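You operate a simulated robot arm through the tools that you are given. There is no shell and no other tool.

Carry out the task below with a simulated robot arm. There is one attempt and no reset: what you move stays moved.

JOB
Tip the strainer's lint into the yellow bin, plug the tub and screw on the hose adapter.
Fine: leave the strainer on the drying mat.

It is judged by the outcome, as a careful person would: the job done as asked, and still so three seconds after it is handed in. It fails if anything else is knocked over, pushed out of place, dropped, spilled or broken.

ROBOT AND FRAMES
A 7-joint arm with a two-finger parallel gripper, fixed in place. Base frame: the origin is on the floor under the middle of its stand, x ahead of it, y to its left, z up; the work surface is at about z = 910. Lengths are in mm, angles in degrees, forces in N, time in s.
It reaches about 1479 mm from its shoulder. Its first joint turns from -166.0 to 166.0 degrees. Payload 4.4 kg.
The TCP is the grasp point between the finger pads, 23 mm short of the fingertips. In the tool frame z runs along the fingers and y along their closing line. The gripper opens to 94 mm. The fingers are 38 mm wide and 10 mm thick; the gripper's body (54 by 96 mm) begins 39 mm behind the TCP.
Orientation is that of the tool frame in the base frame, as a unit quaternion [x, y, z, w]. With the fingers straight down and closing along the base's y, the tool's x points along the base's -x, its y along +y and its z along -z.

CONTROLS
- The arm moves only by the tool move_arm. Its argument "plan" is a list of rows, each a list of 3 entries, a list of its own where there are three numbers: the shift along the tool's x, y, z in units of 500 mm (1.0 is 500 mm), then the turn, a rotation vector about the tool's x, y, z in units of 45 degrees (1.0 is 45 degrees), then the opening, from 0 (shut) to 1 (fully open). In form: [[[x, y, z], [rx, ry, rz], claw], ...]. A call has 1 to 20 rows; each row is the pose to reach, as a shift and turn from the pose commanded when the call began, along the tool's axes at that moment. A call with a number of a shift or a turn outside -1 to 1 is refused whole. Rows are played at 5 a second. More than 50 mm and 8.6 degrees between two rows, or a gripper value outside its range, and nothing of the call is played. A pose out of reach is approached as far as the arm can. The call stops where the force on the tool passes 90 N (or 10 N more than at its start, if that is more) or the arm is blocked; 0.2 s more then pass. Each finger travels about 72 mm/s and halts on what it meets, pressing with about 41 N; the grip force reading is that of the motor and also rises with nothing between the fingers. The clock runs only during rows and for 0.2 s after the last one: add rows that repeat a pose to give the fingers time. The reply holds the time, the measured pose of the TCP, the force on the tool along the base axes, the opening and the grip force, in the units named above and with some noise, with the torque about the TCP (base axes, N m) and any sound that the robot's microphone picked up.
- Cameras (640 x 400 px; columns grow to the right, rows downward): "scene" is fixed at [401.7, -501, 1653.1]; the picture's right is [0.85, -0.53, 0.00], its down [-0.34, -0.55, -0.76] and it looks along [0.40, 0.65, -0.65] (base axes); focal length 295 px, centre (320, 200). "wrist" rides on the gripper at [86, 16, -75] in the tool frame; the picture's right is [-0.18, 0.98, 0.00], its down [-0.58, -0.11, -0.81] and it looks along [-0.79, -0.15, 0.59] (tool axes); focal length 243 px, centre (320, 200). There is no depth. A picture from a camera that has moved, and an enlarged one, comes with that camera's place and axes in the base frame and with its lens.
- camera(camera): a new picture of that camera. It takes no simulated time.
- close_up(camera, box): a new picture of the part [left, top, right, bottom] of that camera's present view, enlarged. It takes no simulated time.
- job_done(): hands the job in; it is judged then, once.

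Nothing tells you positions but the pictures and the camera data. Unless the task says otherwise, let go and move clear before handing in.

The tools are called after "Call:" as name(argument=value, ...) on one line, values as JSON. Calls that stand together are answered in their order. move_arm: Moves the arm, as the interface text tells. Its arguments: {"type":"object","properties":{"plan":{"type":"array","items":{"type":"array"}}},"required":["plan"]} The other tools are called the same way: camera (camera) takes a picture; close_up (camera, box) takes an enlarged picture of a part of a camera's view; job_done () hands the job in.

At the start:

```text
time_s: 0.0
eef_pos: [508.0, 319.8, 1403.9]
orientation: [0.0, 1.0, -0.001, 0.0]
contact_force: [-0.1, 0.4, 0.0]
ft_torque: [0.0, 0.03, 0.0]
gripper_width: 94.1
grasp_force: 0.0
```

scene: 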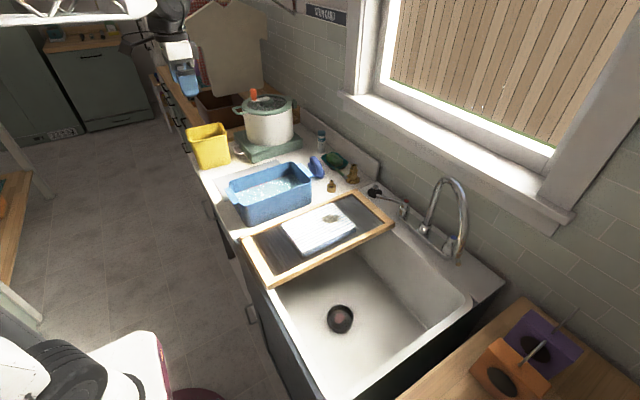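
wrist: 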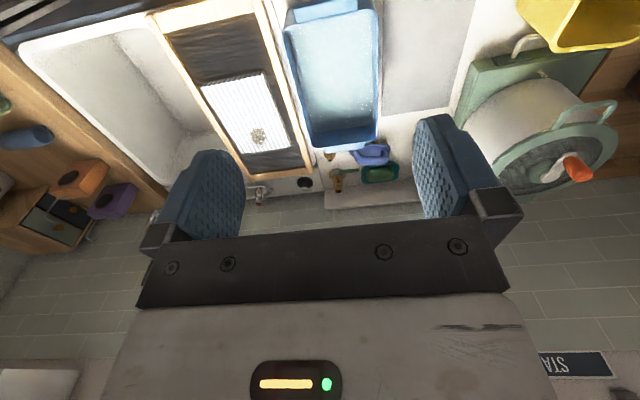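

I see a sink with a drain, a board across the sink holding a white mat with something on it (maybe the strainer), a blue tub, a yellow bin, a pot on a green scale, and small objects near the wall. I'll take enlarged pictures to identify the strainer, plug, adapter and tap first.

Call:
close_up(camera="scene", box=[220, 140, 420, 265])

Call:
close_up(camera="scene", box=[290, 120, 390, 200])

Call:
close_up(camera="scene", box=[360, 160, 490, 270])

Call:
close_up(camera="scene", box=[440, 280, 640, 400])

Call:
close_up(camera="scene", box=[250, 250, 450, 400])

Call:
close_up(camera="scene", box=[140, 0, 340, 160])

Call:
close_up(camera="wrist", box=[150, 0, 450, 220])

Call:
close_up(camera="wrist", box=[0, 80, 200, 300])

```text
3.20 times, centred on (320, 202) of scene
camera zoom: at [401.7, -501.0, 1653.1], right [0.85, -0.53, 0.0], down [-0.34, -0.55, -0.76], along [0.4, 0.65, -0.65], focal length 943 px, centre (320, 192)
```

zoom: 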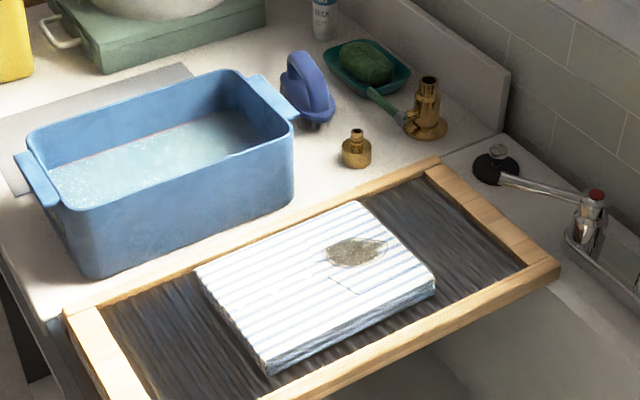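

```text
5.00 times, centred on (340, 160) of scene
camera zoom: at [401.7, -501.0, 1653.1], right [0.85, -0.53, 0.0], down [-0.34, -0.55, -0.76], along [0.4, 0.65, -0.65], focal length 1473 px, centre (220, 400)
```

zoom: 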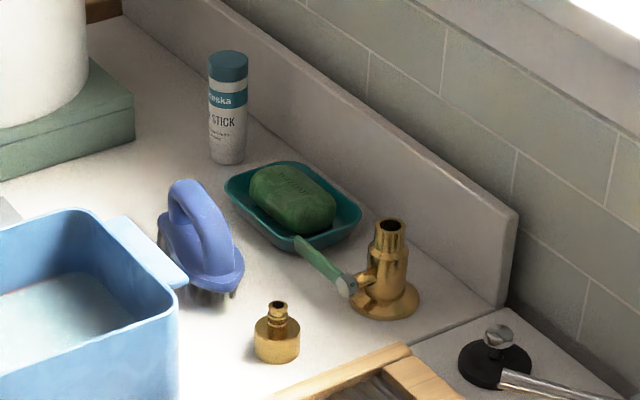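

```text
3.64 times, centred on (425, 215) of scene
camera zoom: at [401.7, -501.0, 1653.1], right [0.85, -0.53, 0.0], down [-0.34, -0.55, -0.76], along [0.4, 0.65, -0.65], focal length 1071 px, centre (-62, 146)
```

zoom: 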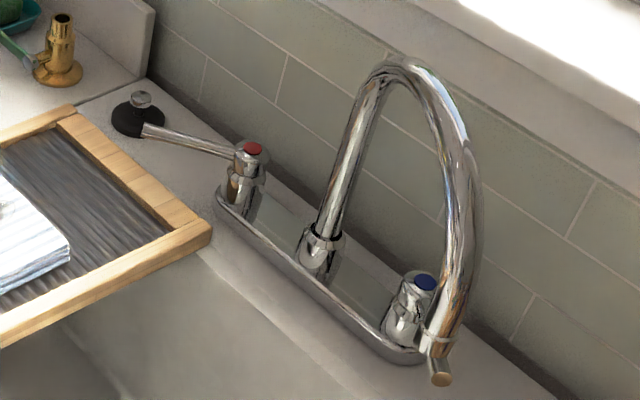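

```text
3.20 times, centred on (540, 340) of scene
camera zoom: at [401.7, -501.0, 1653.1], right [0.85, -0.53, 0.0], down [-0.34, -0.55, -0.76], along [0.4, 0.65, -0.65], focal length 943 px, centre (-384, -248)
```

zoom: 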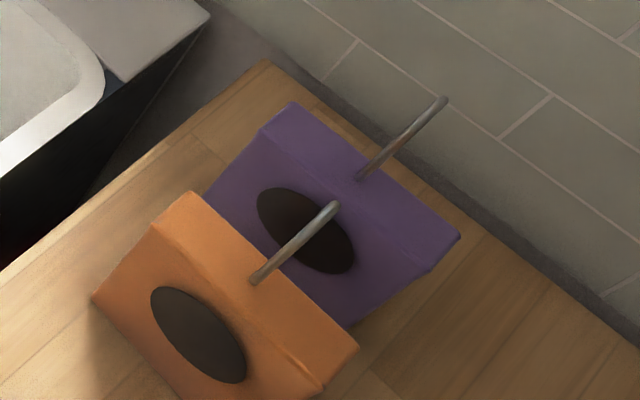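

```text
2.67 times, centred on (350, 325) of scene
camera zoom: at [401.7, -501.0, 1653.1], right [0.85, -0.53, 0.0], down [-0.34, -0.55, -0.76], along [0.4, 0.65, -0.65], focal length 786 px, centre (240, -133)
```

zoom: 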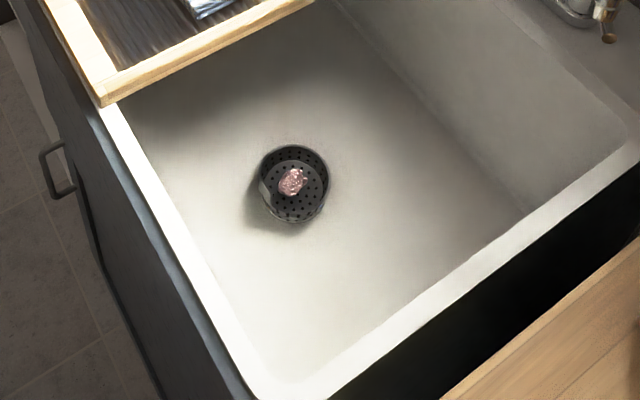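

```text
2.50 times, centred on (240, 80) of scene
camera zoom: at [401.7, -501.0, 1653.1], right [0.85, -0.53, 0.0], down [-0.34, -0.55, -0.76], along [0.4, 0.65, -0.65], focal length 736 px, centre (520, 500)
```

zoom: 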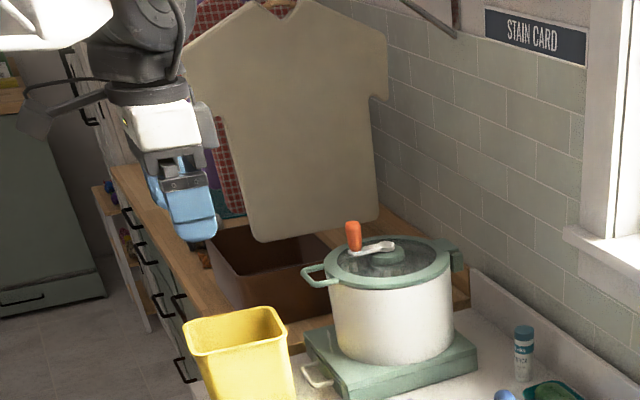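

```text
1.82 times, centred on (300, 110) of wrist
camera zoom: at [421.7, 335.6, 1478.1], right [0.18, 0.98, 0.0], down [0.58, -0.11, 0.81], along [0.79, -0.15, -0.59], focal length 441 px, centre (356, 364)
```

zoom: 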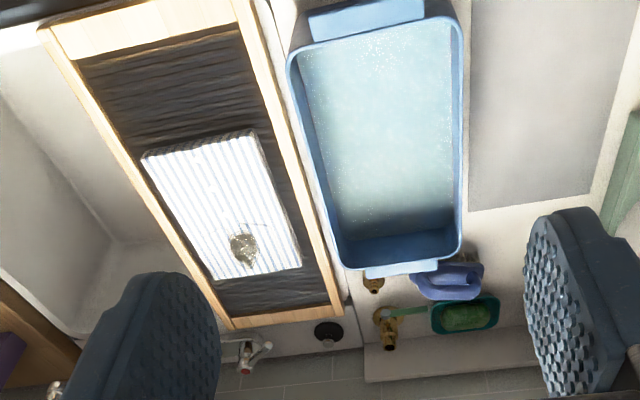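

```text
1.82 times, centred on (100, 190) of wrist
camera zoom: at [421.7, 335.6, 1478.1], right [0.18, 0.98, 0.0], down [0.58, -0.11, 0.81], along [0.79, -0.15, -0.59], focal length 441 px, centre (720, 218)
```

zoom: 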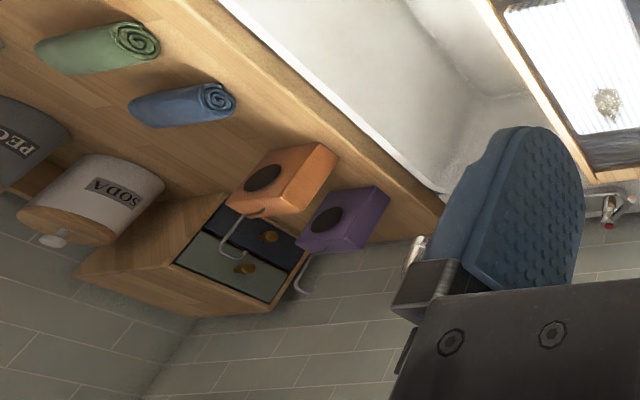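

I take the black basket with pink lint in the sink drain to be the strainer. The black disc with the silver knob, in the sink's back corner, looks like the plug. The small brass piece near (932, 263) should be the hose adapter. I'll move the wrist camera over the sink for a second view of these before touching anything.

Call:
move_arm(plan=[[[-0.0104, -0.076, 0.0208], [0, 0.067, 0], 1], [[-0.0208, -0.152, 0.0416], [0, 0.133, 0], 1], [[-0.0312, -0.228, 0.0624], [0, 0.2, 0], 1], [[-0.0416, -0.304, 0.0832], [0, 0.267, 0], 1], [[-0.052, -0.38, 0.104], [0, 0.333, 0], 1], [[-0.0624, -0.456, 0.1248], [0, 0.4, 0], 1], [[-0.0728, -0.532, 0.1456], [0, 0.467, 0], 1], [[-0.0832, -0.608, 0.1664], [0, 0.533, 0], 1], [[-0.0936, -0.684, 0.1872], [0, 0.6, 0], 1], [[-0.104, -0.76, 0.208], [0, 0.667, 0], 1], [[-0.104, -0.76, 0.208], [0, 0.667, 0], 1]])

```text
time_s: 2.4
eef_pos: [560.4, -61.6, 1299.0]
orientation: [0.0, 0.966, 0.0, -0.26]
contact_force: [0.2, 0.5, 0.1]
ft_torque: [0.02, -0.02, -0.02]
gripper_width: 93.9
grasp_force: 0.0
```

The arm should now be above the sink, with the camera tilted further down. I'll take a picture.

Call:
camera(camera="wrist")

Call:
camera(camera="scene")

```text
taken
camera wrist: at [523.6, -45.7, 1407.7], right [0.16, 0.98, -0.09], down [0.91, -0.11, 0.41], along [0.39, -0.15, -0.91], focal length 243 px, centre (320, 200)
```

wrist: 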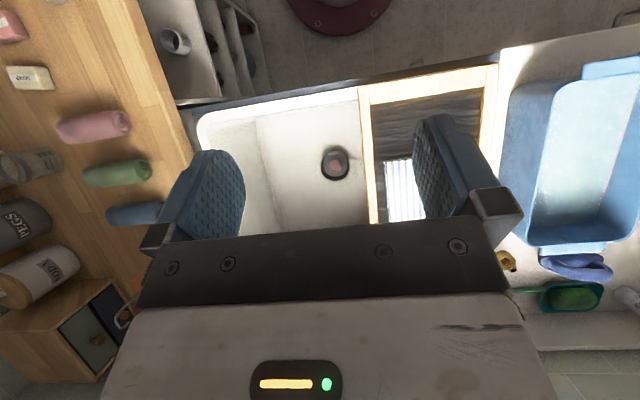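

```text
taken
```

scene: 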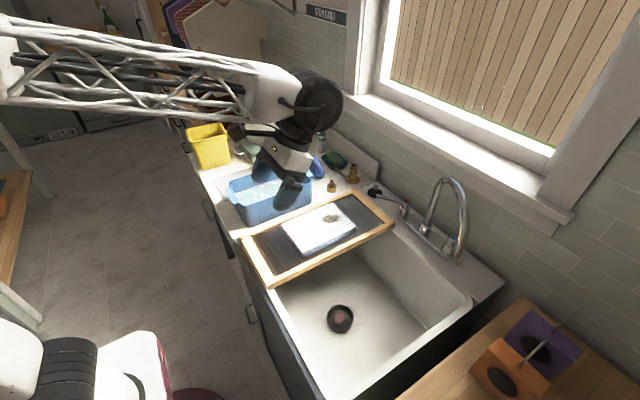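

The drain strainer triangulates to roughly (728, -100, 670). I'll zoom in on the strainer in both views.

Call:
close_up(camera="wrist", box=[300, 130, 380, 200])

Call:
close_up(camera="scene", box=[315, 295, 365, 345])

Call:
close_up(camera="wrist", box=[480, 220, 640, 340])

Call:
close_up(camera="scene", box=[420, 170, 480, 270])

Call:
close_up(camera="scene", box=[335, 155, 395, 205])

```text
5.71 times, centred on (340, 165) of wrist
camera zoom: at [523.6, -45.7, 1407.7], right [0.16, 0.98, -0.09], down [0.91, -0.11, 0.41], along [0.39, -0.15, -0.91], focal length 1386 px, centre (206, 400)
```

zoom: 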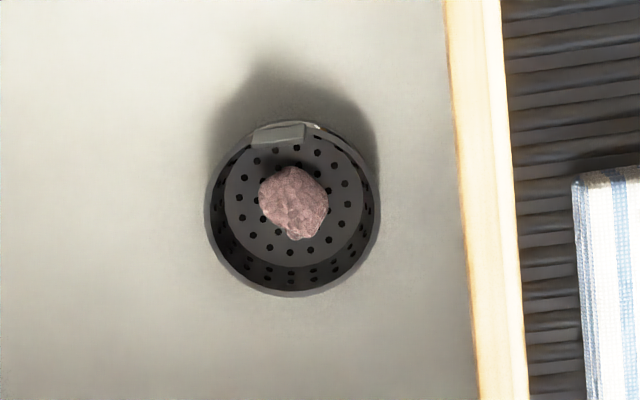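

```text
8.00 times, centred on (340, 320) of scene
camera zoom: at [401.7, -501.0, 1653.1], right [0.85, -0.53, 0.0], down [-0.34, -0.55, -0.76], along [0.4, 0.65, -0.65], focal length 2357 px, centre (160, -760)
```

zoom: 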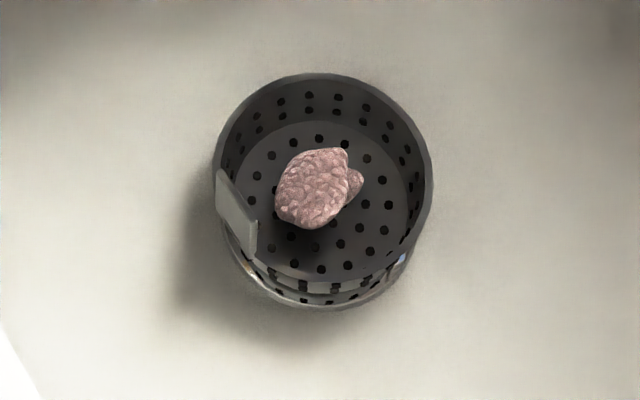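

```text
3.33 times, centred on (560, 280) of wrist
camera zoom: at [523.6, -45.7, 1407.7], right [0.16, 0.98, -0.09], down [0.91, -0.11, 0.41], along [0.39, -0.15, -0.91], focal length 809 px, centre (-480, -67)
```

zoom: 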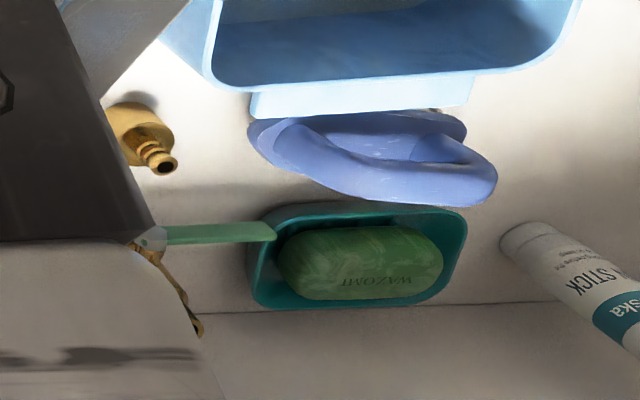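

```text
4.00 times, centred on (450, 220) of scene
camera zoom: at [401.7, -501.0, 1653.1], right [0.85, -0.53, 0.0], down [-0.34, -0.55, -0.76], along [0.4, 0.65, -0.65], focal length 1178 px, centre (-200, 120)
```

zoom: 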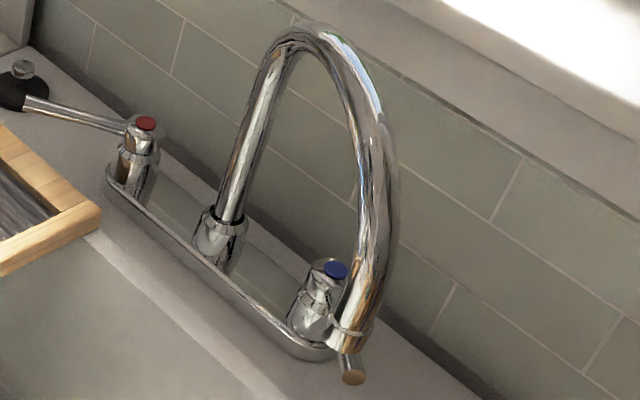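

```text
8.00 times, centred on (365, 180) of scene
camera zoom: at [401.7, -501.0, 1653.1], right [0.85, -0.53, 0.0], down [-0.34, -0.55, -0.76], along [0.4, 0.65, -0.65], focal length 2357 px, centre (-40, 360)
```

zoom: 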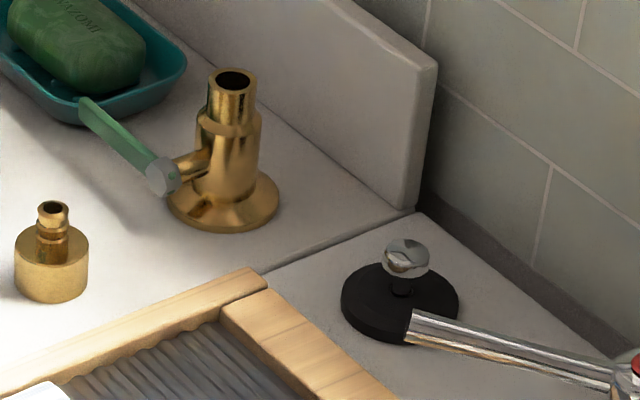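

The strainer looks like a perforated cup about 90 mm across, with a tab on its rim on the side facing the robot. I'll zoom in tighter on the strainer, and on the counter fittings in the scene view.

Call:
close_up(camera="wrist", box=[325, 143, 355, 173])

Call:
close_up(camera="scene", box=[325, 300, 357, 340])

Call:
close_up(camera="scene", box=[435, 240, 460, 265])

Call:
close_up(camera="scene", box=[345, 160, 365, 185])

Call:
close_up(camera="scene", box=[322, 175, 342, 195])

Call:
close_up(camera="scene", box=[365, 180, 395, 205])

```text
13.33 times, centred on (340, 158) of wrist
camera zoom: at [523.6, -45.7, 1407.7], right [0.16, 0.98, -0.09], down [0.91, -0.11, 0.41], along [0.39, -0.15, -0.91], focal length 3235 px, centre (53, 760)
```

zoom: 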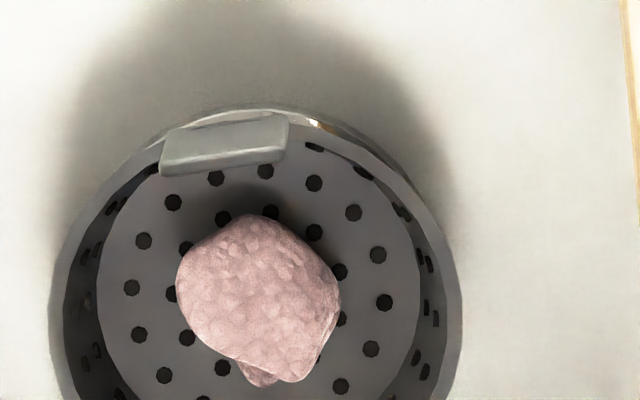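

```text
10.00 times, centred on (341, 320) of scene
camera zoom: at [401.7, -501.0, 1653.1], right [0.85, -0.53, 0.0], down [-0.34, -0.55, -0.76], along [0.4, 0.65, -0.65], focal length 2946 px, centre (110, -1000)
```

zoom: 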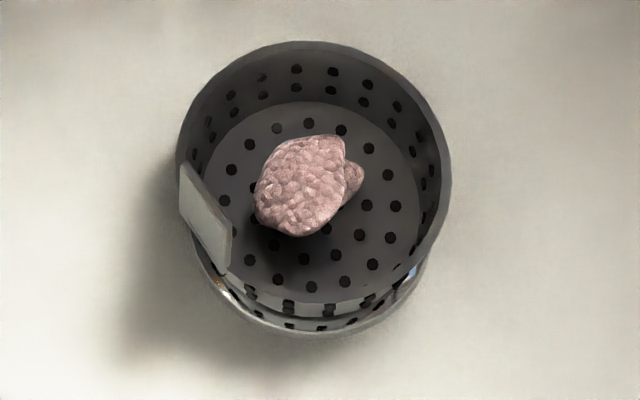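

```text
16.00 times, centred on (448, 252) of scene
camera zoom: at [401.7, -501.0, 1653.1], right [0.85, -0.53, 0.0], down [-0.34, -0.55, -0.76], along [0.4, 0.65, -0.65], focal length 4714 px, centre (-1720, -640)
```

zoom: 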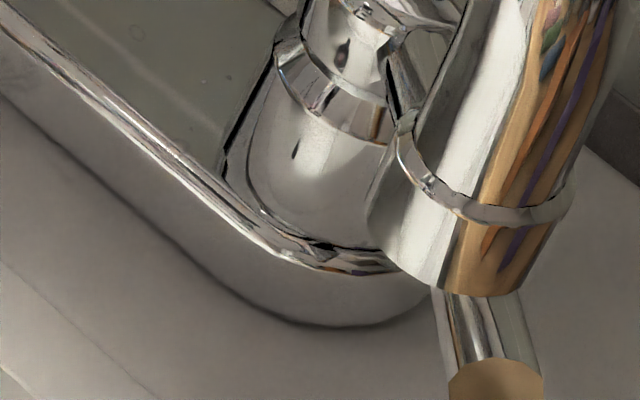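

```text
16.00 times, centred on (355, 172) of scene
camera zoom: at [401.7, -501.0, 1653.1], right [0.85, -0.53, 0.0], down [-0.34, -0.55, -0.76], along [0.4, 0.65, -0.65], focal length 4714 px, centre (-240, 640)
```

zoom: 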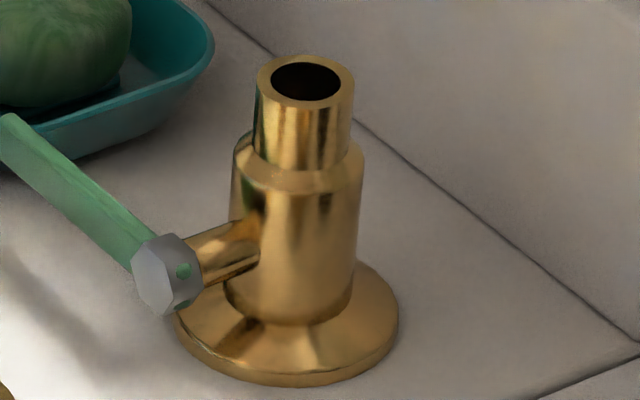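

```text
16.00 times, centred on (332, 185) of scene
camera zoom: at [401.7, -501.0, 1653.1], right [0.85, -0.53, 0.0], down [-0.34, -0.55, -0.76], along [0.4, 0.65, -0.65], focal length 4714 px, centre (128, 440)
```

zoom: 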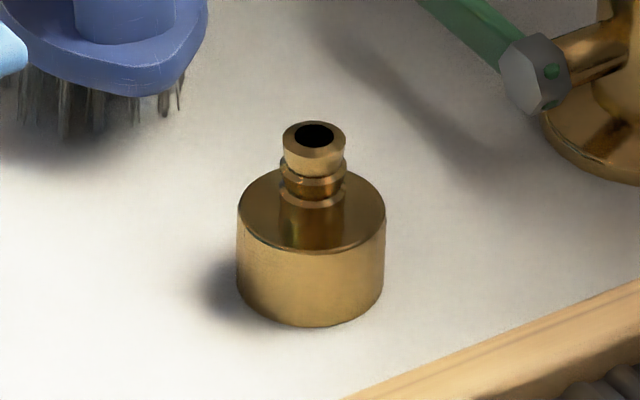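

```text
16.00 times, centred on (380, 192) of scene
camera zoom: at [401.7, -501.0, 1653.1], right [0.85, -0.53, 0.0], down [-0.34, -0.55, -0.76], along [0.4, 0.65, -0.65], focal length 4714 px, centre (-640, 320)
```

zoom: 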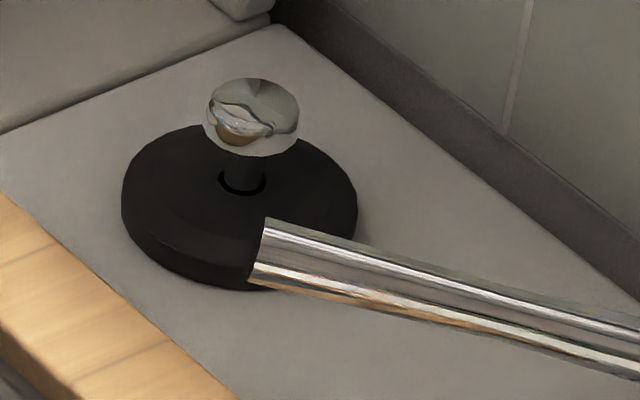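

The faucet tip looks closed, and the brass valve on the counter has an open stub about 25 mm wide. The adapter is about 37 mm wide, so it should screw onto that valve. Next I'll survey the bin, the mat and the counter on the left.

Call:
move_arm(plan=[[[0, 0.098, 0], [0, 0, 0], 1], [[0, 0.196, 0], [0, 0, 0], 1], [[0, 0.294, 0], [0, 0, 0], 1], [[0, 0.392, 0], [0, 0, 0], 1], [[0, 0.49, 0], [0, 0, 0], 1], [[0, 0.588, 0], [0, 0, 0], 1], [[0, 0.686, 0], [0, 0, 0], 1], [[0, 0.784, 0], [0, 0, 0], 1], [[0, 0.882, 0], [0, 0, 0], 1], [[0, 0.98, 0], [0, 0, 0], 1], [[0, 0.98, 0], [0, 0, 0], 1]])

Call:
camera(camera="wrist")

Call:
camera(camera="scene")

```text
time_s: 4.8
eef_pos: [560.7, 431.9, 1299.0]
orientation: [0.0, 0.966, 0.0, -0.258]
contact_force: [-0.1, -1.0, 0.2]
ft_torque: [-0.03, -0.04, 0.03]
gripper_width: 94.2
grasp_force: 0.1
```

```text
taken
camera wrist: at [523.4, 446.9, 1406.2], right [0.16, 0.98, -0.09], down [0.91, -0.11, 0.41], along [0.39, -0.15, -0.91], focal length 243 px, centre (320, 200)
```

wrist: 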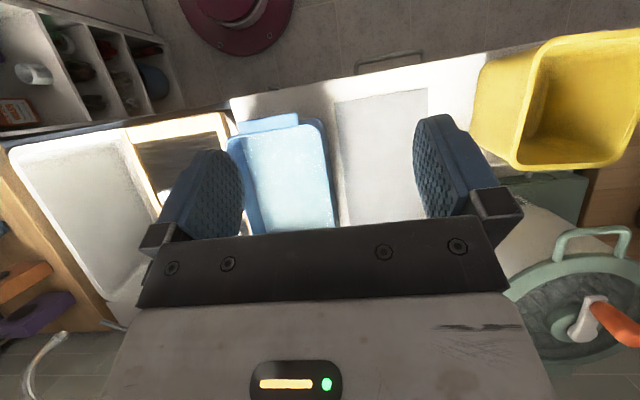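

```text
taken
```

scene: 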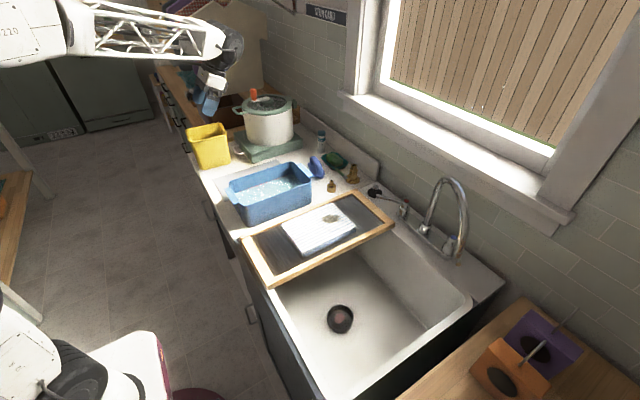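

The grey mat spans roughly x 542–815, y 420–592, between the blue basin and the yellow bin. The bin's base is near (580, 750). I'll zoom in on the bin, the mat and the strainer for detail.

Call:
close_up(camera="scene", box=[175, 110, 245, 185])

Call:
close_up(camera="wrist", box=[440, 10, 640, 200])

Call:
close_up(camera="wrist", box=[220, 60, 480, 240])

Call:
close_up(camera="scene", box=[200, 140, 320, 230])

Call:
close_up(camera="scene", box=[160, 20, 260, 120])

```text
5.33 times, centred on (210, 148) of scene
camera zoom: at [401.7, -501.0, 1653.1], right [0.85, -0.53, 0.0], down [-0.34, -0.55, -0.76], along [0.4, 0.65, -0.65], focal length 1571 px, centre (907, 480)
```

zoom: 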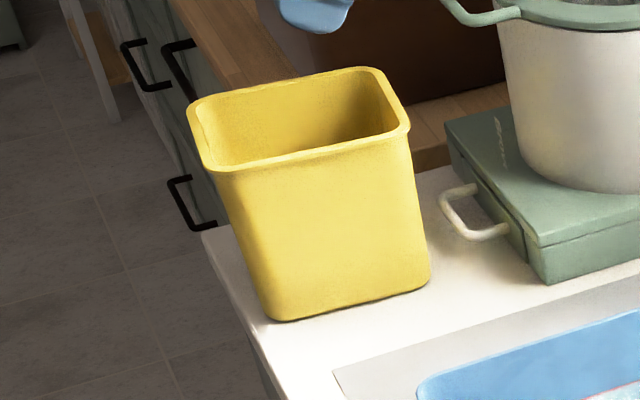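

```text
2.11 times, centred on (540, 105) of wrist
camera zoom: at [523.4, 446.9, 1406.2], right [0.16, 0.98, -0.09], down [0.91, -0.11, 0.41], along [0.39, -0.15, -0.91], focal length 511 px, centre (-143, 400)
```

zoom: 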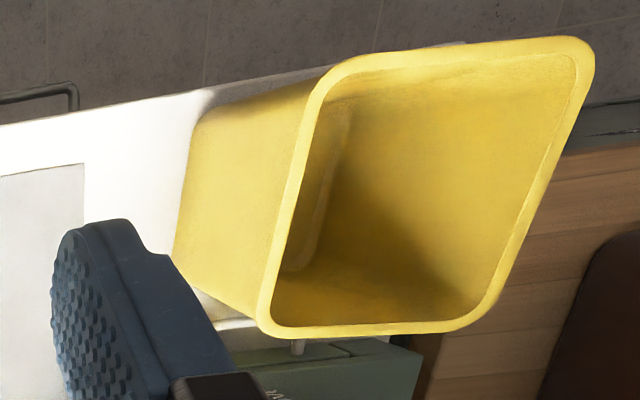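

```text
2.22 times, centred on (350, 150) of wrist
camera zoom: at [523.4, 446.9, 1406.2], right [0.16, 0.98, -0.09], down [0.91, -0.11, 0.41], along [0.39, -0.15, -0.91], focal length 539 px, centre (253, 311)
```

zoom: 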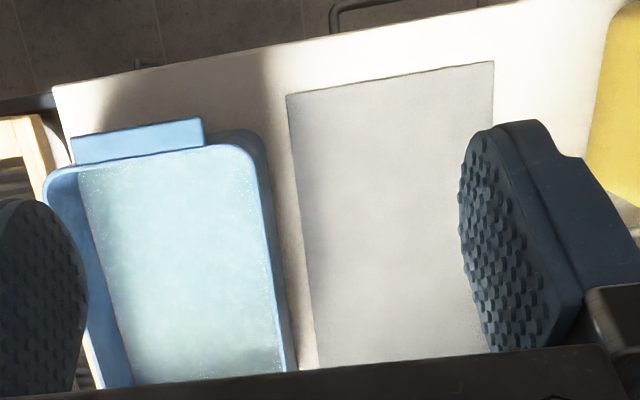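

```text
4.44 times, centred on (260, 185) of scene
camera zoom: at [401.7, -501.0, 1653.1], right [0.85, -0.53, 0.0], down [-0.34, -0.55, -0.76], along [0.4, 0.65, -0.65], focal length 1309 px, centre (587, 267)
```

zoom: 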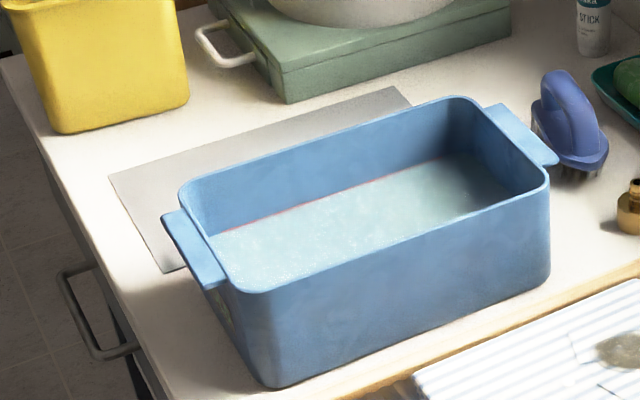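

```text
4.00 times, centred on (210, 70) of scene
camera zoom: at [401.7, -501.0, 1653.1], right [0.85, -0.53, 0.0], down [-0.34, -0.55, -0.76], along [0.4, 0.65, -0.65], focal length 1178 px, centre (760, 720)
```

zoom: 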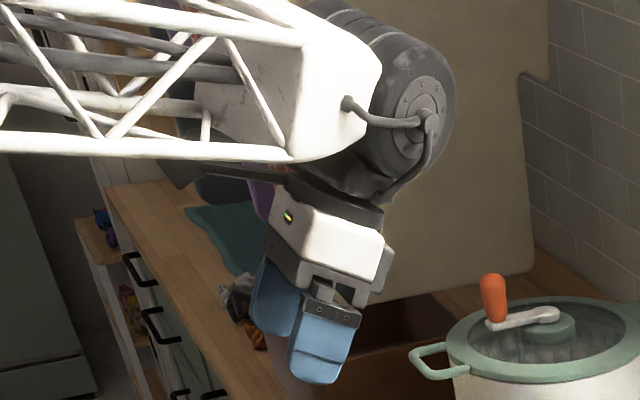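

The bin opening spans about x 515–652, y 665–782, with its rim at z ≈ 1067. The strainer's tab is near (688, -100, 690), facing the robot. I'll return above the sink and level the tool, then yaw it so the fingers close along x across the tab with the camera away from the board.

Call:
move_arm(plan=[[[-0.0116, -0.0825, -0.0067], [0, -0.0556, 0], 1], [[-0.0231, -0.165, -0.0133], [0, -0.111, 0], 1], [[-0.0347, -0.2475, -0.02], [0, -0.167, 0], 1], [[-0.0462, -0.33, -0.0267], [0, -0.222, 0], 1], [[-0.0578, -0.4125, -0.0333], [0, -0.278, 0], 1], [[-0.0693, -0.495, -0.04], [0, -0.333, 0], 1], [[-0.0809, -0.5775, -0.0467], [0, -0.389, 0], 1], [[-0.0924, -0.66, -0.0533], [0, -0.444, 0], 1], [[-0.104, -0.7425, -0.06], [0, -0.5, 0], 1], [[-0.1155, -0.825, -0.0667], [0, -0.556, 0], 1], [[-0.1271, -0.9075, -0.0733], [0, -0.611, 0], 1], [[-0.1386, -0.99, -0.08], [0, -0.667, 0], 1], [[-0.1386, -0.99, -0.08], [0, -0.667, 0], 1]])

```text
time_s: 7.6
eef_pos: [640.3, -65.4, 1299.8]
orientation: [0.0, 1.0, 0.0, 0.001]
contact_force: [-0.6, -0.1, 0.2]
ft_torque: [0.0, 0.02, 0.03]
gripper_width: 94.2
grasp_force: 0.1
```

The hand is level above the sink at (640, -65, 1300). I'll yaw the first 45° while lowering toward (688, -100, 1150).

Call:
move_arm(plan=[[[-0.016, -0.0117, 0.05], [0, 0, -0.167], 1], [[-0.032, -0.0233, 0.1], [0, 0, -0.333], 1], [[-0.048, -0.035, 0.15], [0, 0, -0.5], 1], [[-0.064, -0.0467, 0.2], [0, 0, -0.667], 1], [[-0.08, -0.0583, 0.25], [0, 0, -0.833], 1], [[-0.096, -0.07, 0.3], [0, 0, -1.0], 1], [[-0.096, -0.07, 0.3], [0, 0, -1.0], 1]])

Call:
move_arm(plan=[[[0, 0, 0.033], [0, 0, -0.167], 1], [[0, 0, 0.067], [0, 0, -0.333], 1], [[0, 0, 0.1], [0, 0, -0.5], 1], [[0, 0, 0.133], [0, 0, -0.667], 1], [[0, 0, 0.167], [0, 0, -0.833], 1], [[0, 0, 0.2], [0, 0, -1.0], 1], [[0, 0, 0.2], [0, 0, -1.0], 1]])

Call:
camera(camera="wrist")

Call:
camera(camera="scene")

```text
time_s: 9.2
eef_pos: [688.2, -101.4, 1149.0]
orientation: [-0.383, 0.924, -0.001, 0.0]
contact_force: [0.2, -0.2, -0.4]
ft_torque: [0.01, -0.02, 0.02]
gripper_width: 94.3
grasp_force: 0.0
```

```text
time_s: 10.8
eef_pos: [687.5, -100.9, 1049.4]
orientation: [0.707, -0.707, 0.001, 0.0]
contact_force: [0.1, -0.1, -0.9]
ft_torque: [-0.02, -0.03, 0.02]
gripper_width: 94.0
grasp_force: 0.2
```

```text
taken
camera wrist: at [671.9, -187.5, 1123.8], right [-0.98, 0.18, 0.0], down [0.11, 0.58, 0.81], along [0.15, 0.79, -0.59], focal length 243 px, centre (320, 200)
```

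wrist: 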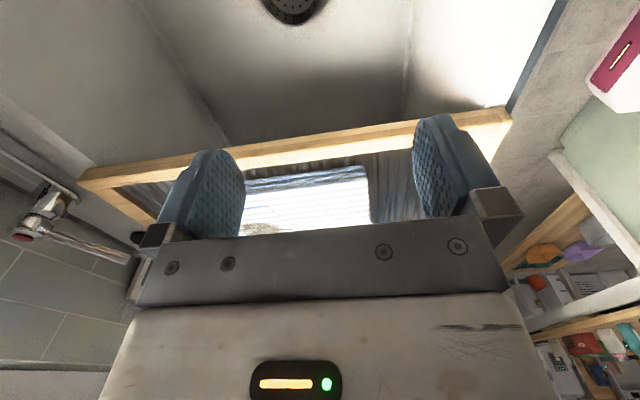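

```text
taken
```

scene: 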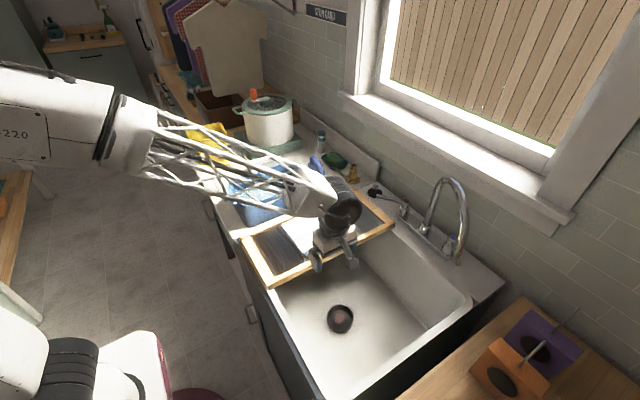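

The hand is above the tab at z = 1049 with the fingers closing along x, and the board's edge is at y ≈ -20, z ≈ 931. I'll tilt the camera down briefly to see the strainer in detail from the right-hand side.

Call:
move_arm(plan=[[[0, 0, 0], [0, 0.15, 0], 1], [[0, 0, 0], [0, 0.3, 0], 1], [[0, 0, 0], [0, 0.45, 0], 1], [[0, 0, 0], [0, 0.6, 0], 1], [[0, 0, 0], [0, 0.6, 0], 1]])

Call:
camera(camera="wrist")

```text
time_s: 12.0
eef_pos: [688.3, -100.6, 1050.0]
orientation: [-0.687, 0.688, -0.166, -0.166]
contact_force: [-0.4, -0.7, -0.7]
ft_torque: [0.01, -0.07, -0.01]
gripper_width: 93.8
grasp_force: 0.0
```

```text
taken
camera wrist: at [672.1, -143.7, 1155.4], right [-0.98, 0.16, -0.08], down [0.11, 0.88, 0.45], along [0.15, 0.44, -0.89], focal length 243 px, centre (320, 200)
```

wrist: 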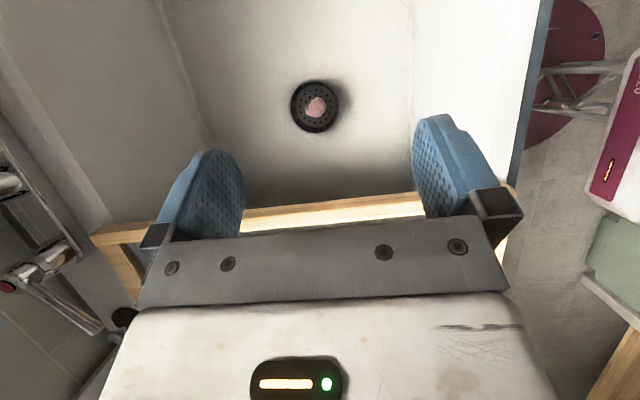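

Call:
close_up(camera="wrist", box=[280, 70, 360, 145])

Call:
close_up(camera="wrist", box=[320, 75, 350, 130])

Call:
close_up(camera="scene", box=[230, 130, 430, 300])

```text
5.33 times, centred on (320, 108) of wrist
camera zoom: at [672.1, -143.7, 1155.4], right [-0.98, 0.16, -0.08], down [0.11, 0.88, 0.45], along [0.15, 0.44, -0.89], focal length 1294 px, centre (320, 693)
```

zoom: 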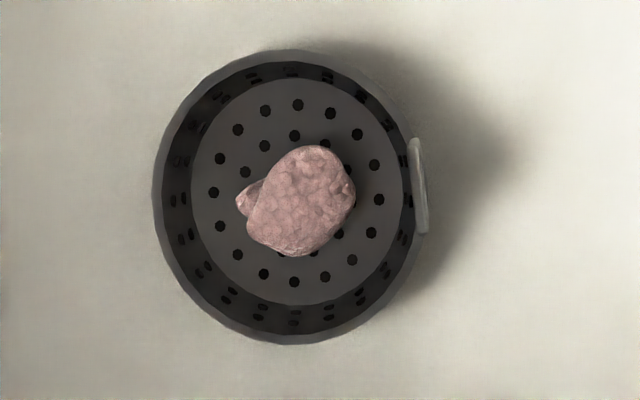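

```text
7.27 times, centred on (335, 102) of wrist
camera zoom: at [672.1, -143.7, 1155.4], right [-0.98, 0.16, -0.08], down [0.11, 0.88, 0.45], along [0.15, 0.44, -0.89], focal length 1764 px, centre (211, 909)
```

zoom: 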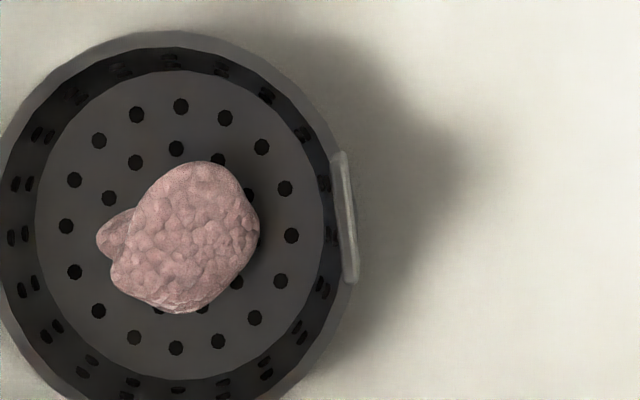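

```text
2.35 times, centred on (330, 215) of scene
camera zoom: at [401.7, -501.0, 1653.1], right [0.85, -0.53, 0.0], down [-0.34, -0.55, -0.76], along [0.4, 0.65, -0.65], focal length 693 px, centre (296, 165)
```

zoom: 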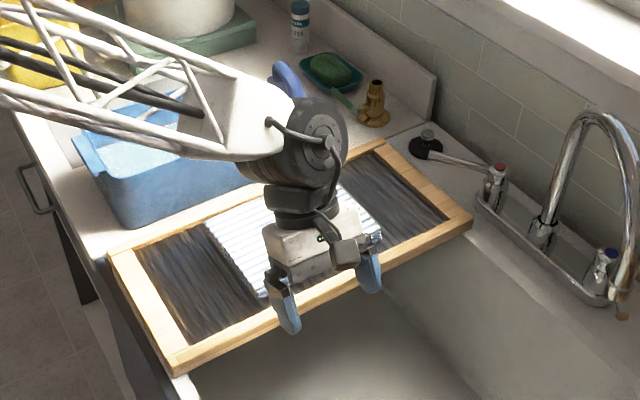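

The strainer's rim is about 94 mm across, centred near (730, -100) with its top at z ≈ 680. The tab is thin, about 4 mm thick and 31 mm wide, at x ≈ 686. I'll level the hand, move a little away from the board and drop lower for a better look at the tab's height.

Call:
move_arm(plan=[[[0, 0.001, 0.045], [0, -0.12, 0], 1], [[-0.0005, 0.002, 0.09], [0, -0.24, 0], 1], [[-0.001, 0.003, 0.134], [0, -0.36, 0], 1], [[-0.0015, 0.004, 0.179], [0, -0.48, 0], 1], [[-0.002, 0.004, 0.2236], [0, -0.6, 0], 1], [[-0.002, 0.004, 0.2236], [0, -0.6, 0], 1]])

Call:
camera(camera="scene")

Call:
camera(camera="wrist")

```text
time_s: 13.4
eef_pos: [685.6, -149.8, 949.1]
orientation: [0.707, -0.707, 0.0, 0.0]
contact_force: [-0.9, -0.1, -0.1]
ft_torque: [-0.01, 0.02, -0.01]
gripper_width: 93.9
grasp_force: 0.0
```

```text
taken
```

scene: 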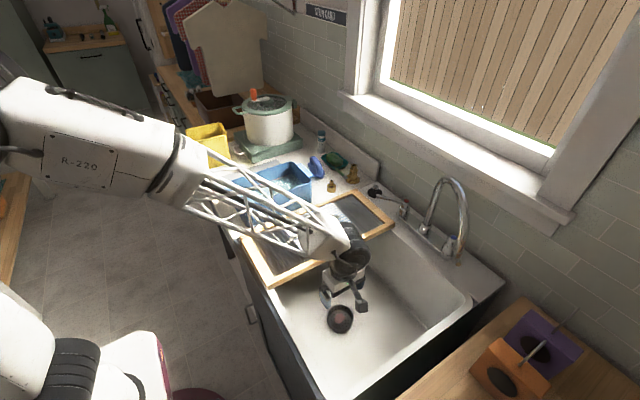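

```text
taken
camera wrist: at [670.2, -236.9, 1023.6], right [-0.98, 0.18, 0.0], down [0.11, 0.58, 0.81], along [0.15, 0.79, -0.59], focal length 243 px, centre (320, 200)
```

wrist: 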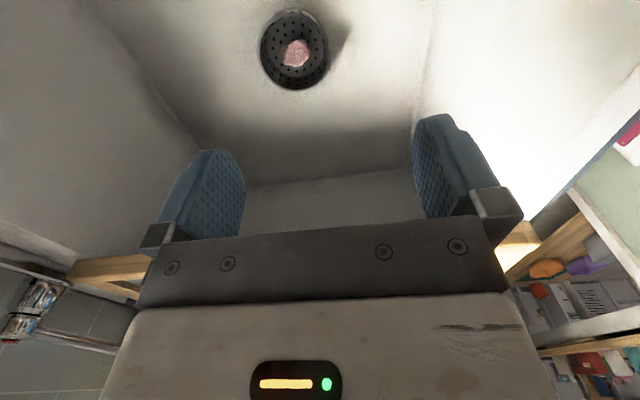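

Call:
close_up(camera="wrist", box=[255, 0, 345, 95])

Call:
close_up(camera="scene", box=[290, 210, 390, 340])

```text
4.21 times, centred on (300, 48) of wrist
camera zoom: at [670.2, -236.9, 1023.6], right [-0.98, 0.18, 0.0], down [0.11, 0.58, 0.81], along [0.15, 0.79, -0.59], focal length 1022 px, centre (404, 842)
```

zoom: 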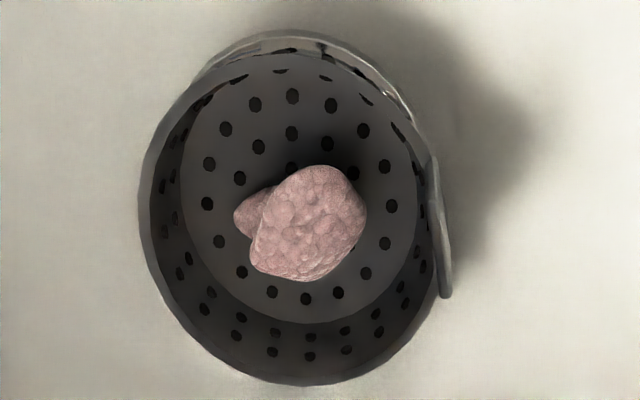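

```text
3.08 times, centred on (340, 275) of scene
camera zoom: at [401.7, -501.0, 1653.1], right [0.85, -0.53, 0.0], down [-0.34, -0.55, -0.76], along [0.4, 0.65, -0.65], focal length 906 px, centre (258, -31)
```

zoom: 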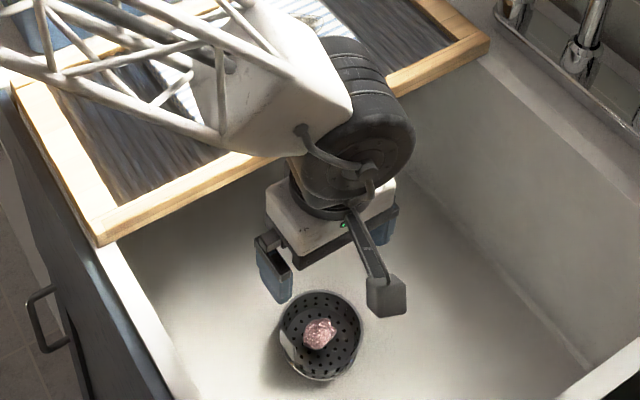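

The camera box and the wrist drum are both visible, and I have about 30 mm clearance to the board. I'll zoom in tighter on the tab to fix its height.

Call:
close_up(camera="wrist", box=[290, 0, 330, 60])

Call:
close_up(camera="scene", box=[325, 303, 345, 335])

```text
6.67 times, centred on (310, 30) of wrist
camera zoom: at [670.2, -236.9, 1023.6], right [-0.98, 0.18, 0.0], down [0.11, 0.58, 0.81], along [0.15, 0.79, -0.59], focal length 1618 px, centre (387, 1333)
```

zoom: 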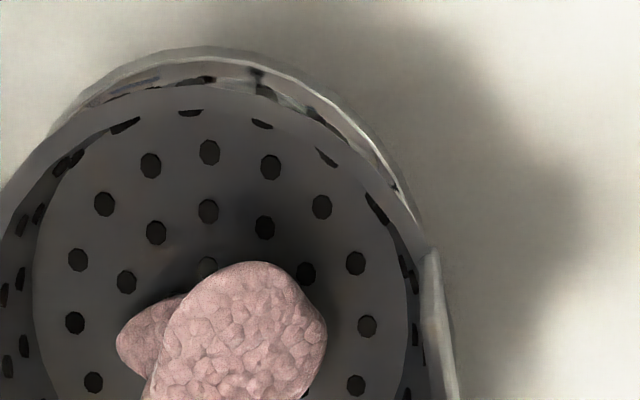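

```text
12.50 times, centred on (335, 319) of scene
camera zoom: at [401.7, -501.0, 1653.1], right [0.85, -0.53, 0.0], down [-0.34, -0.55, -0.76], along [0.4, 0.65, -0.65], focal length 3683 px, centre (132, -1288)
```

zoom: 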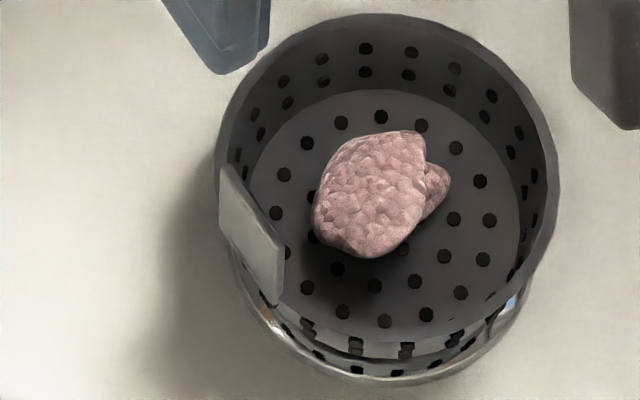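

The tab is a plate standing about 20–30 mm above the rim at x ≈ 685.5. I'll partly close the fingers to about 22 mm so the inner finger clears the lint. The hand will lean 12° away from the board and come down to z ≈ 790 above the tab for another look.

Call:
move_arm(plan=[[[-0.016, 0, 0.053], [0, -0.045, 0], 0.8], [[-0.033, 0, 0.106], [0, -0.09, 0], 0.6], [[-0.049, 0, 0.159], [0, -0.134, 0], 0.4], [[-0.065, 0, 0.212], [0, -0.178, 0], 0.23], [[-0.082, 0, 0.265], [0, -0.223, 0], 0.23], [[-0.098, 0, 0.318], [0, -0.267, 0], 0.23], [[-0.098, 0, 0.318], [0, -0.267, 0], 0.23]])

Call:
camera(camera="wrist")

Call:
camera(camera="scene")

Call:
close_up(camera="scene", box=[240, 190, 400, 340])

```text
time_s: 15.0
eef_pos: [685.5, -101.1, 789.0]
orientation: [0.703, -0.703, -0.074, -0.074]
contact_force: [0.1, -0.2, -0.1]
ft_torque: [-0.01, -0.01, 0.0]
gripper_width: 21.5
grasp_force: 0.0
```

```text
taken
camera wrist: at [669.9, -201.2, 845.1], right [-0.98, 0.18, 0.04], down [0.11, 0.4, 0.91], along [0.15, 0.9, -0.41], focal length 243 px, centre (320, 200)
```

wrist: 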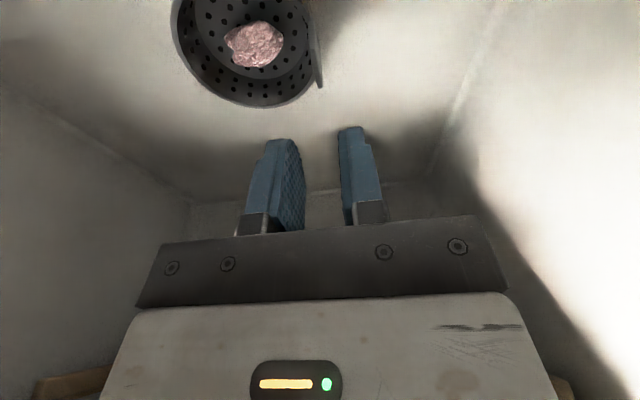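

```text
taken
```

scene: 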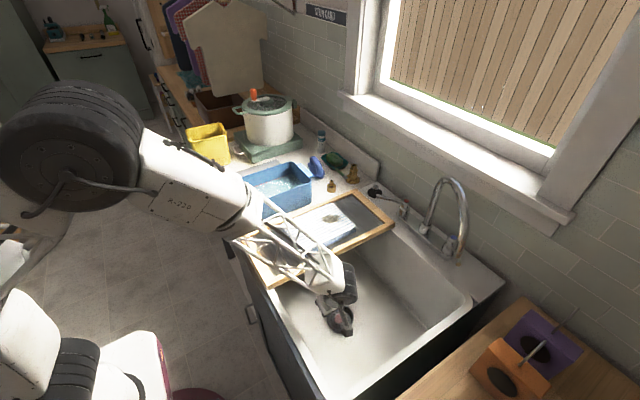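

```text
2.67 times, centred on (320, 265) of scene
camera zoom: at [401.7, -501.0, 1653.1], right [0.85, -0.53, 0.0], down [-0.34, -0.55, -0.76], along [0.4, 0.65, -0.65], focal length 786 px, centre (320, 27)
```

zoom: 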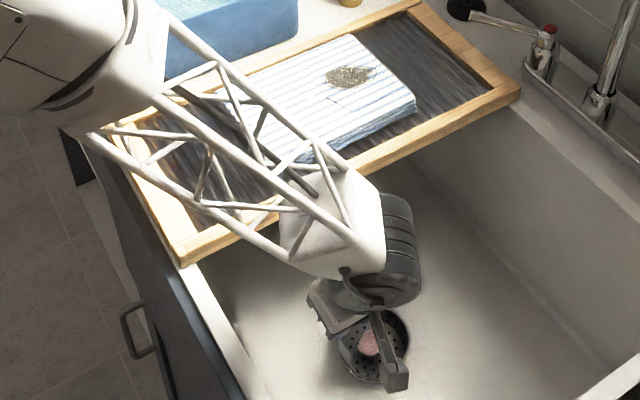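

The forearm is well clear of the board and the fingers sit above the tab. I'll zoom on the wrist view to measure the tab precisely.

Call:
close_up(camera="wrist", box=[230, 0, 400, 160])

Call:
close_up(camera="wrist", box=[290, 0, 340, 100])

```text
2.50 times, centred on (315, 80) of wrist
camera zoom: at [669.9, -201.2, 845.1], right [-0.98, 0.18, 0.04], down [0.11, 0.4, 0.91], along [0.15, 0.9, -0.41], focal length 606 px, centre (332, 500)
```

zoom: 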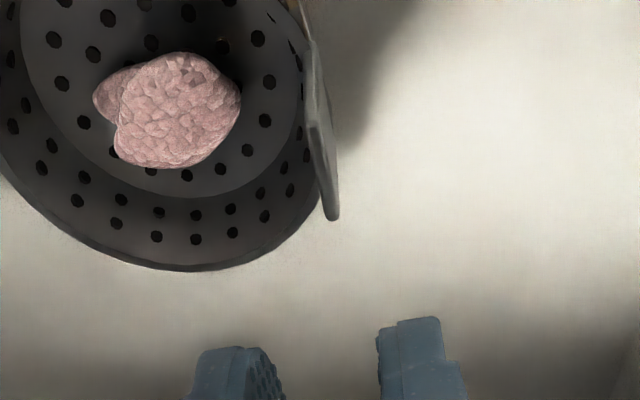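

```text
4.00 times, centred on (315, 50) of wrist
camera zoom: at [669.9, -201.2, 845.1], right [-0.98, 0.18, 0.04], down [0.11, 0.4, 0.91], along [0.15, 0.9, -0.41], focal length 970 px, centre (340, 800)
```

zoom: 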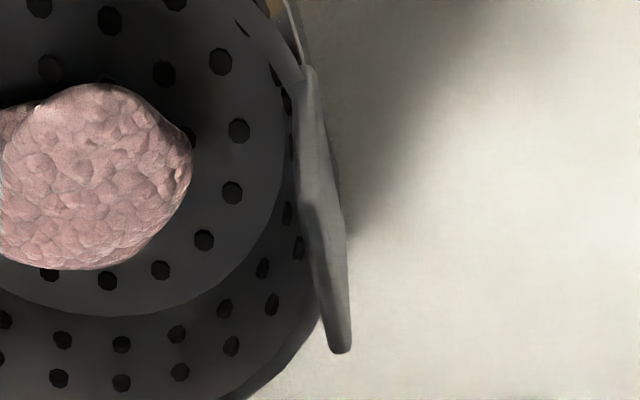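

The tab spans about z 687–712 and the fingers are centred on it. I'll go straight down to z ≈ 701 in small steps, keeping the fingers open around the tab.

Call:
move_arm(plan=[[[0.0085, 0, 0.04], [0, 0, 0], 0.23], [[0.017, 0, 0.08], [0, 0, 0], 0.23], [[0.025, 0, 0.118], [0, 0, 0], 0.23], [[0.031, 0, 0.146], [0, 0, 0], 0.23], [[0.0366, 0, 0.172], [0, 0, 0], 0.23], [[0.0366, 0, 0.172], [0, 0, 0], 0.23]])

Call:
camera(camera="wrist")

Call:
close_up(camera="wrist", box=[230, 90, 400, 250])

Call:
close_up(camera="scene", box=[240, 190, 400, 340])

```text
time_s: 16.4
eef_pos: [685.5, -100.5, 703.2]
orientation: [-0.703, 0.703, 0.073, 0.074]
contact_force: [-0.5, 0.5, 0.5]
ft_torque: [0.01, 0.01, 0.03]
gripper_width: 21.5
grasp_force: 0.0
```

```text
taken
camera wrist: at [670.7, -201.4, 757.6], right [-0.98, 0.18, 0.04], down [0.11, 0.4, 0.91], along [0.15, 0.9, -0.41], focal length 243 px, centre (320, 200)
```

wrist: 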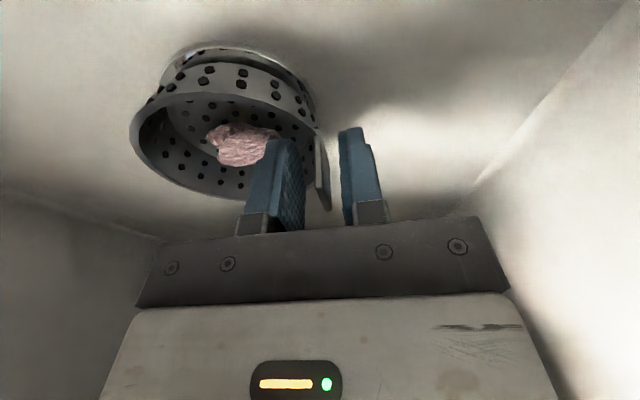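

```text
2.50 times, centred on (315, 170) of wrist
camera zoom: at [670.7, -201.4, 757.6], right [-0.98, 0.18, 0.04], down [0.11, 0.4, 0.91], along [0.15, 0.9, -0.41], focal length 606 px, centre (332, 275)
```

zoom: 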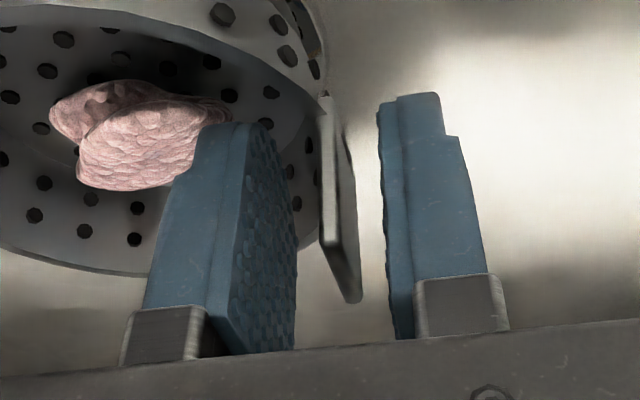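

```text
2.67 times, centred on (320, 265) of scene
camera zoom: at [401.7, -501.0, 1653.1], right [0.85, -0.53, 0.0], down [-0.34, -0.55, -0.76], along [0.4, 0.65, -0.65], focal length 786 px, centre (320, 27)
```

zoom: 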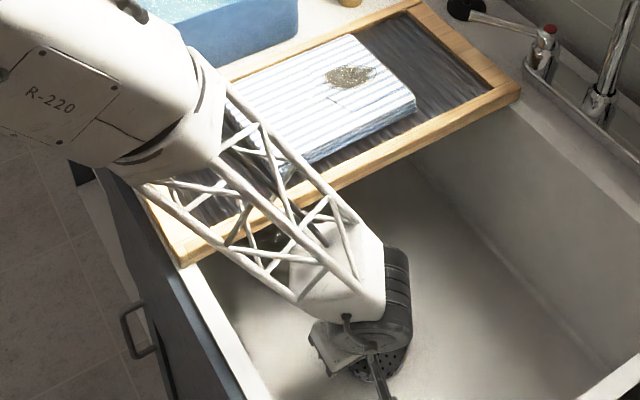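

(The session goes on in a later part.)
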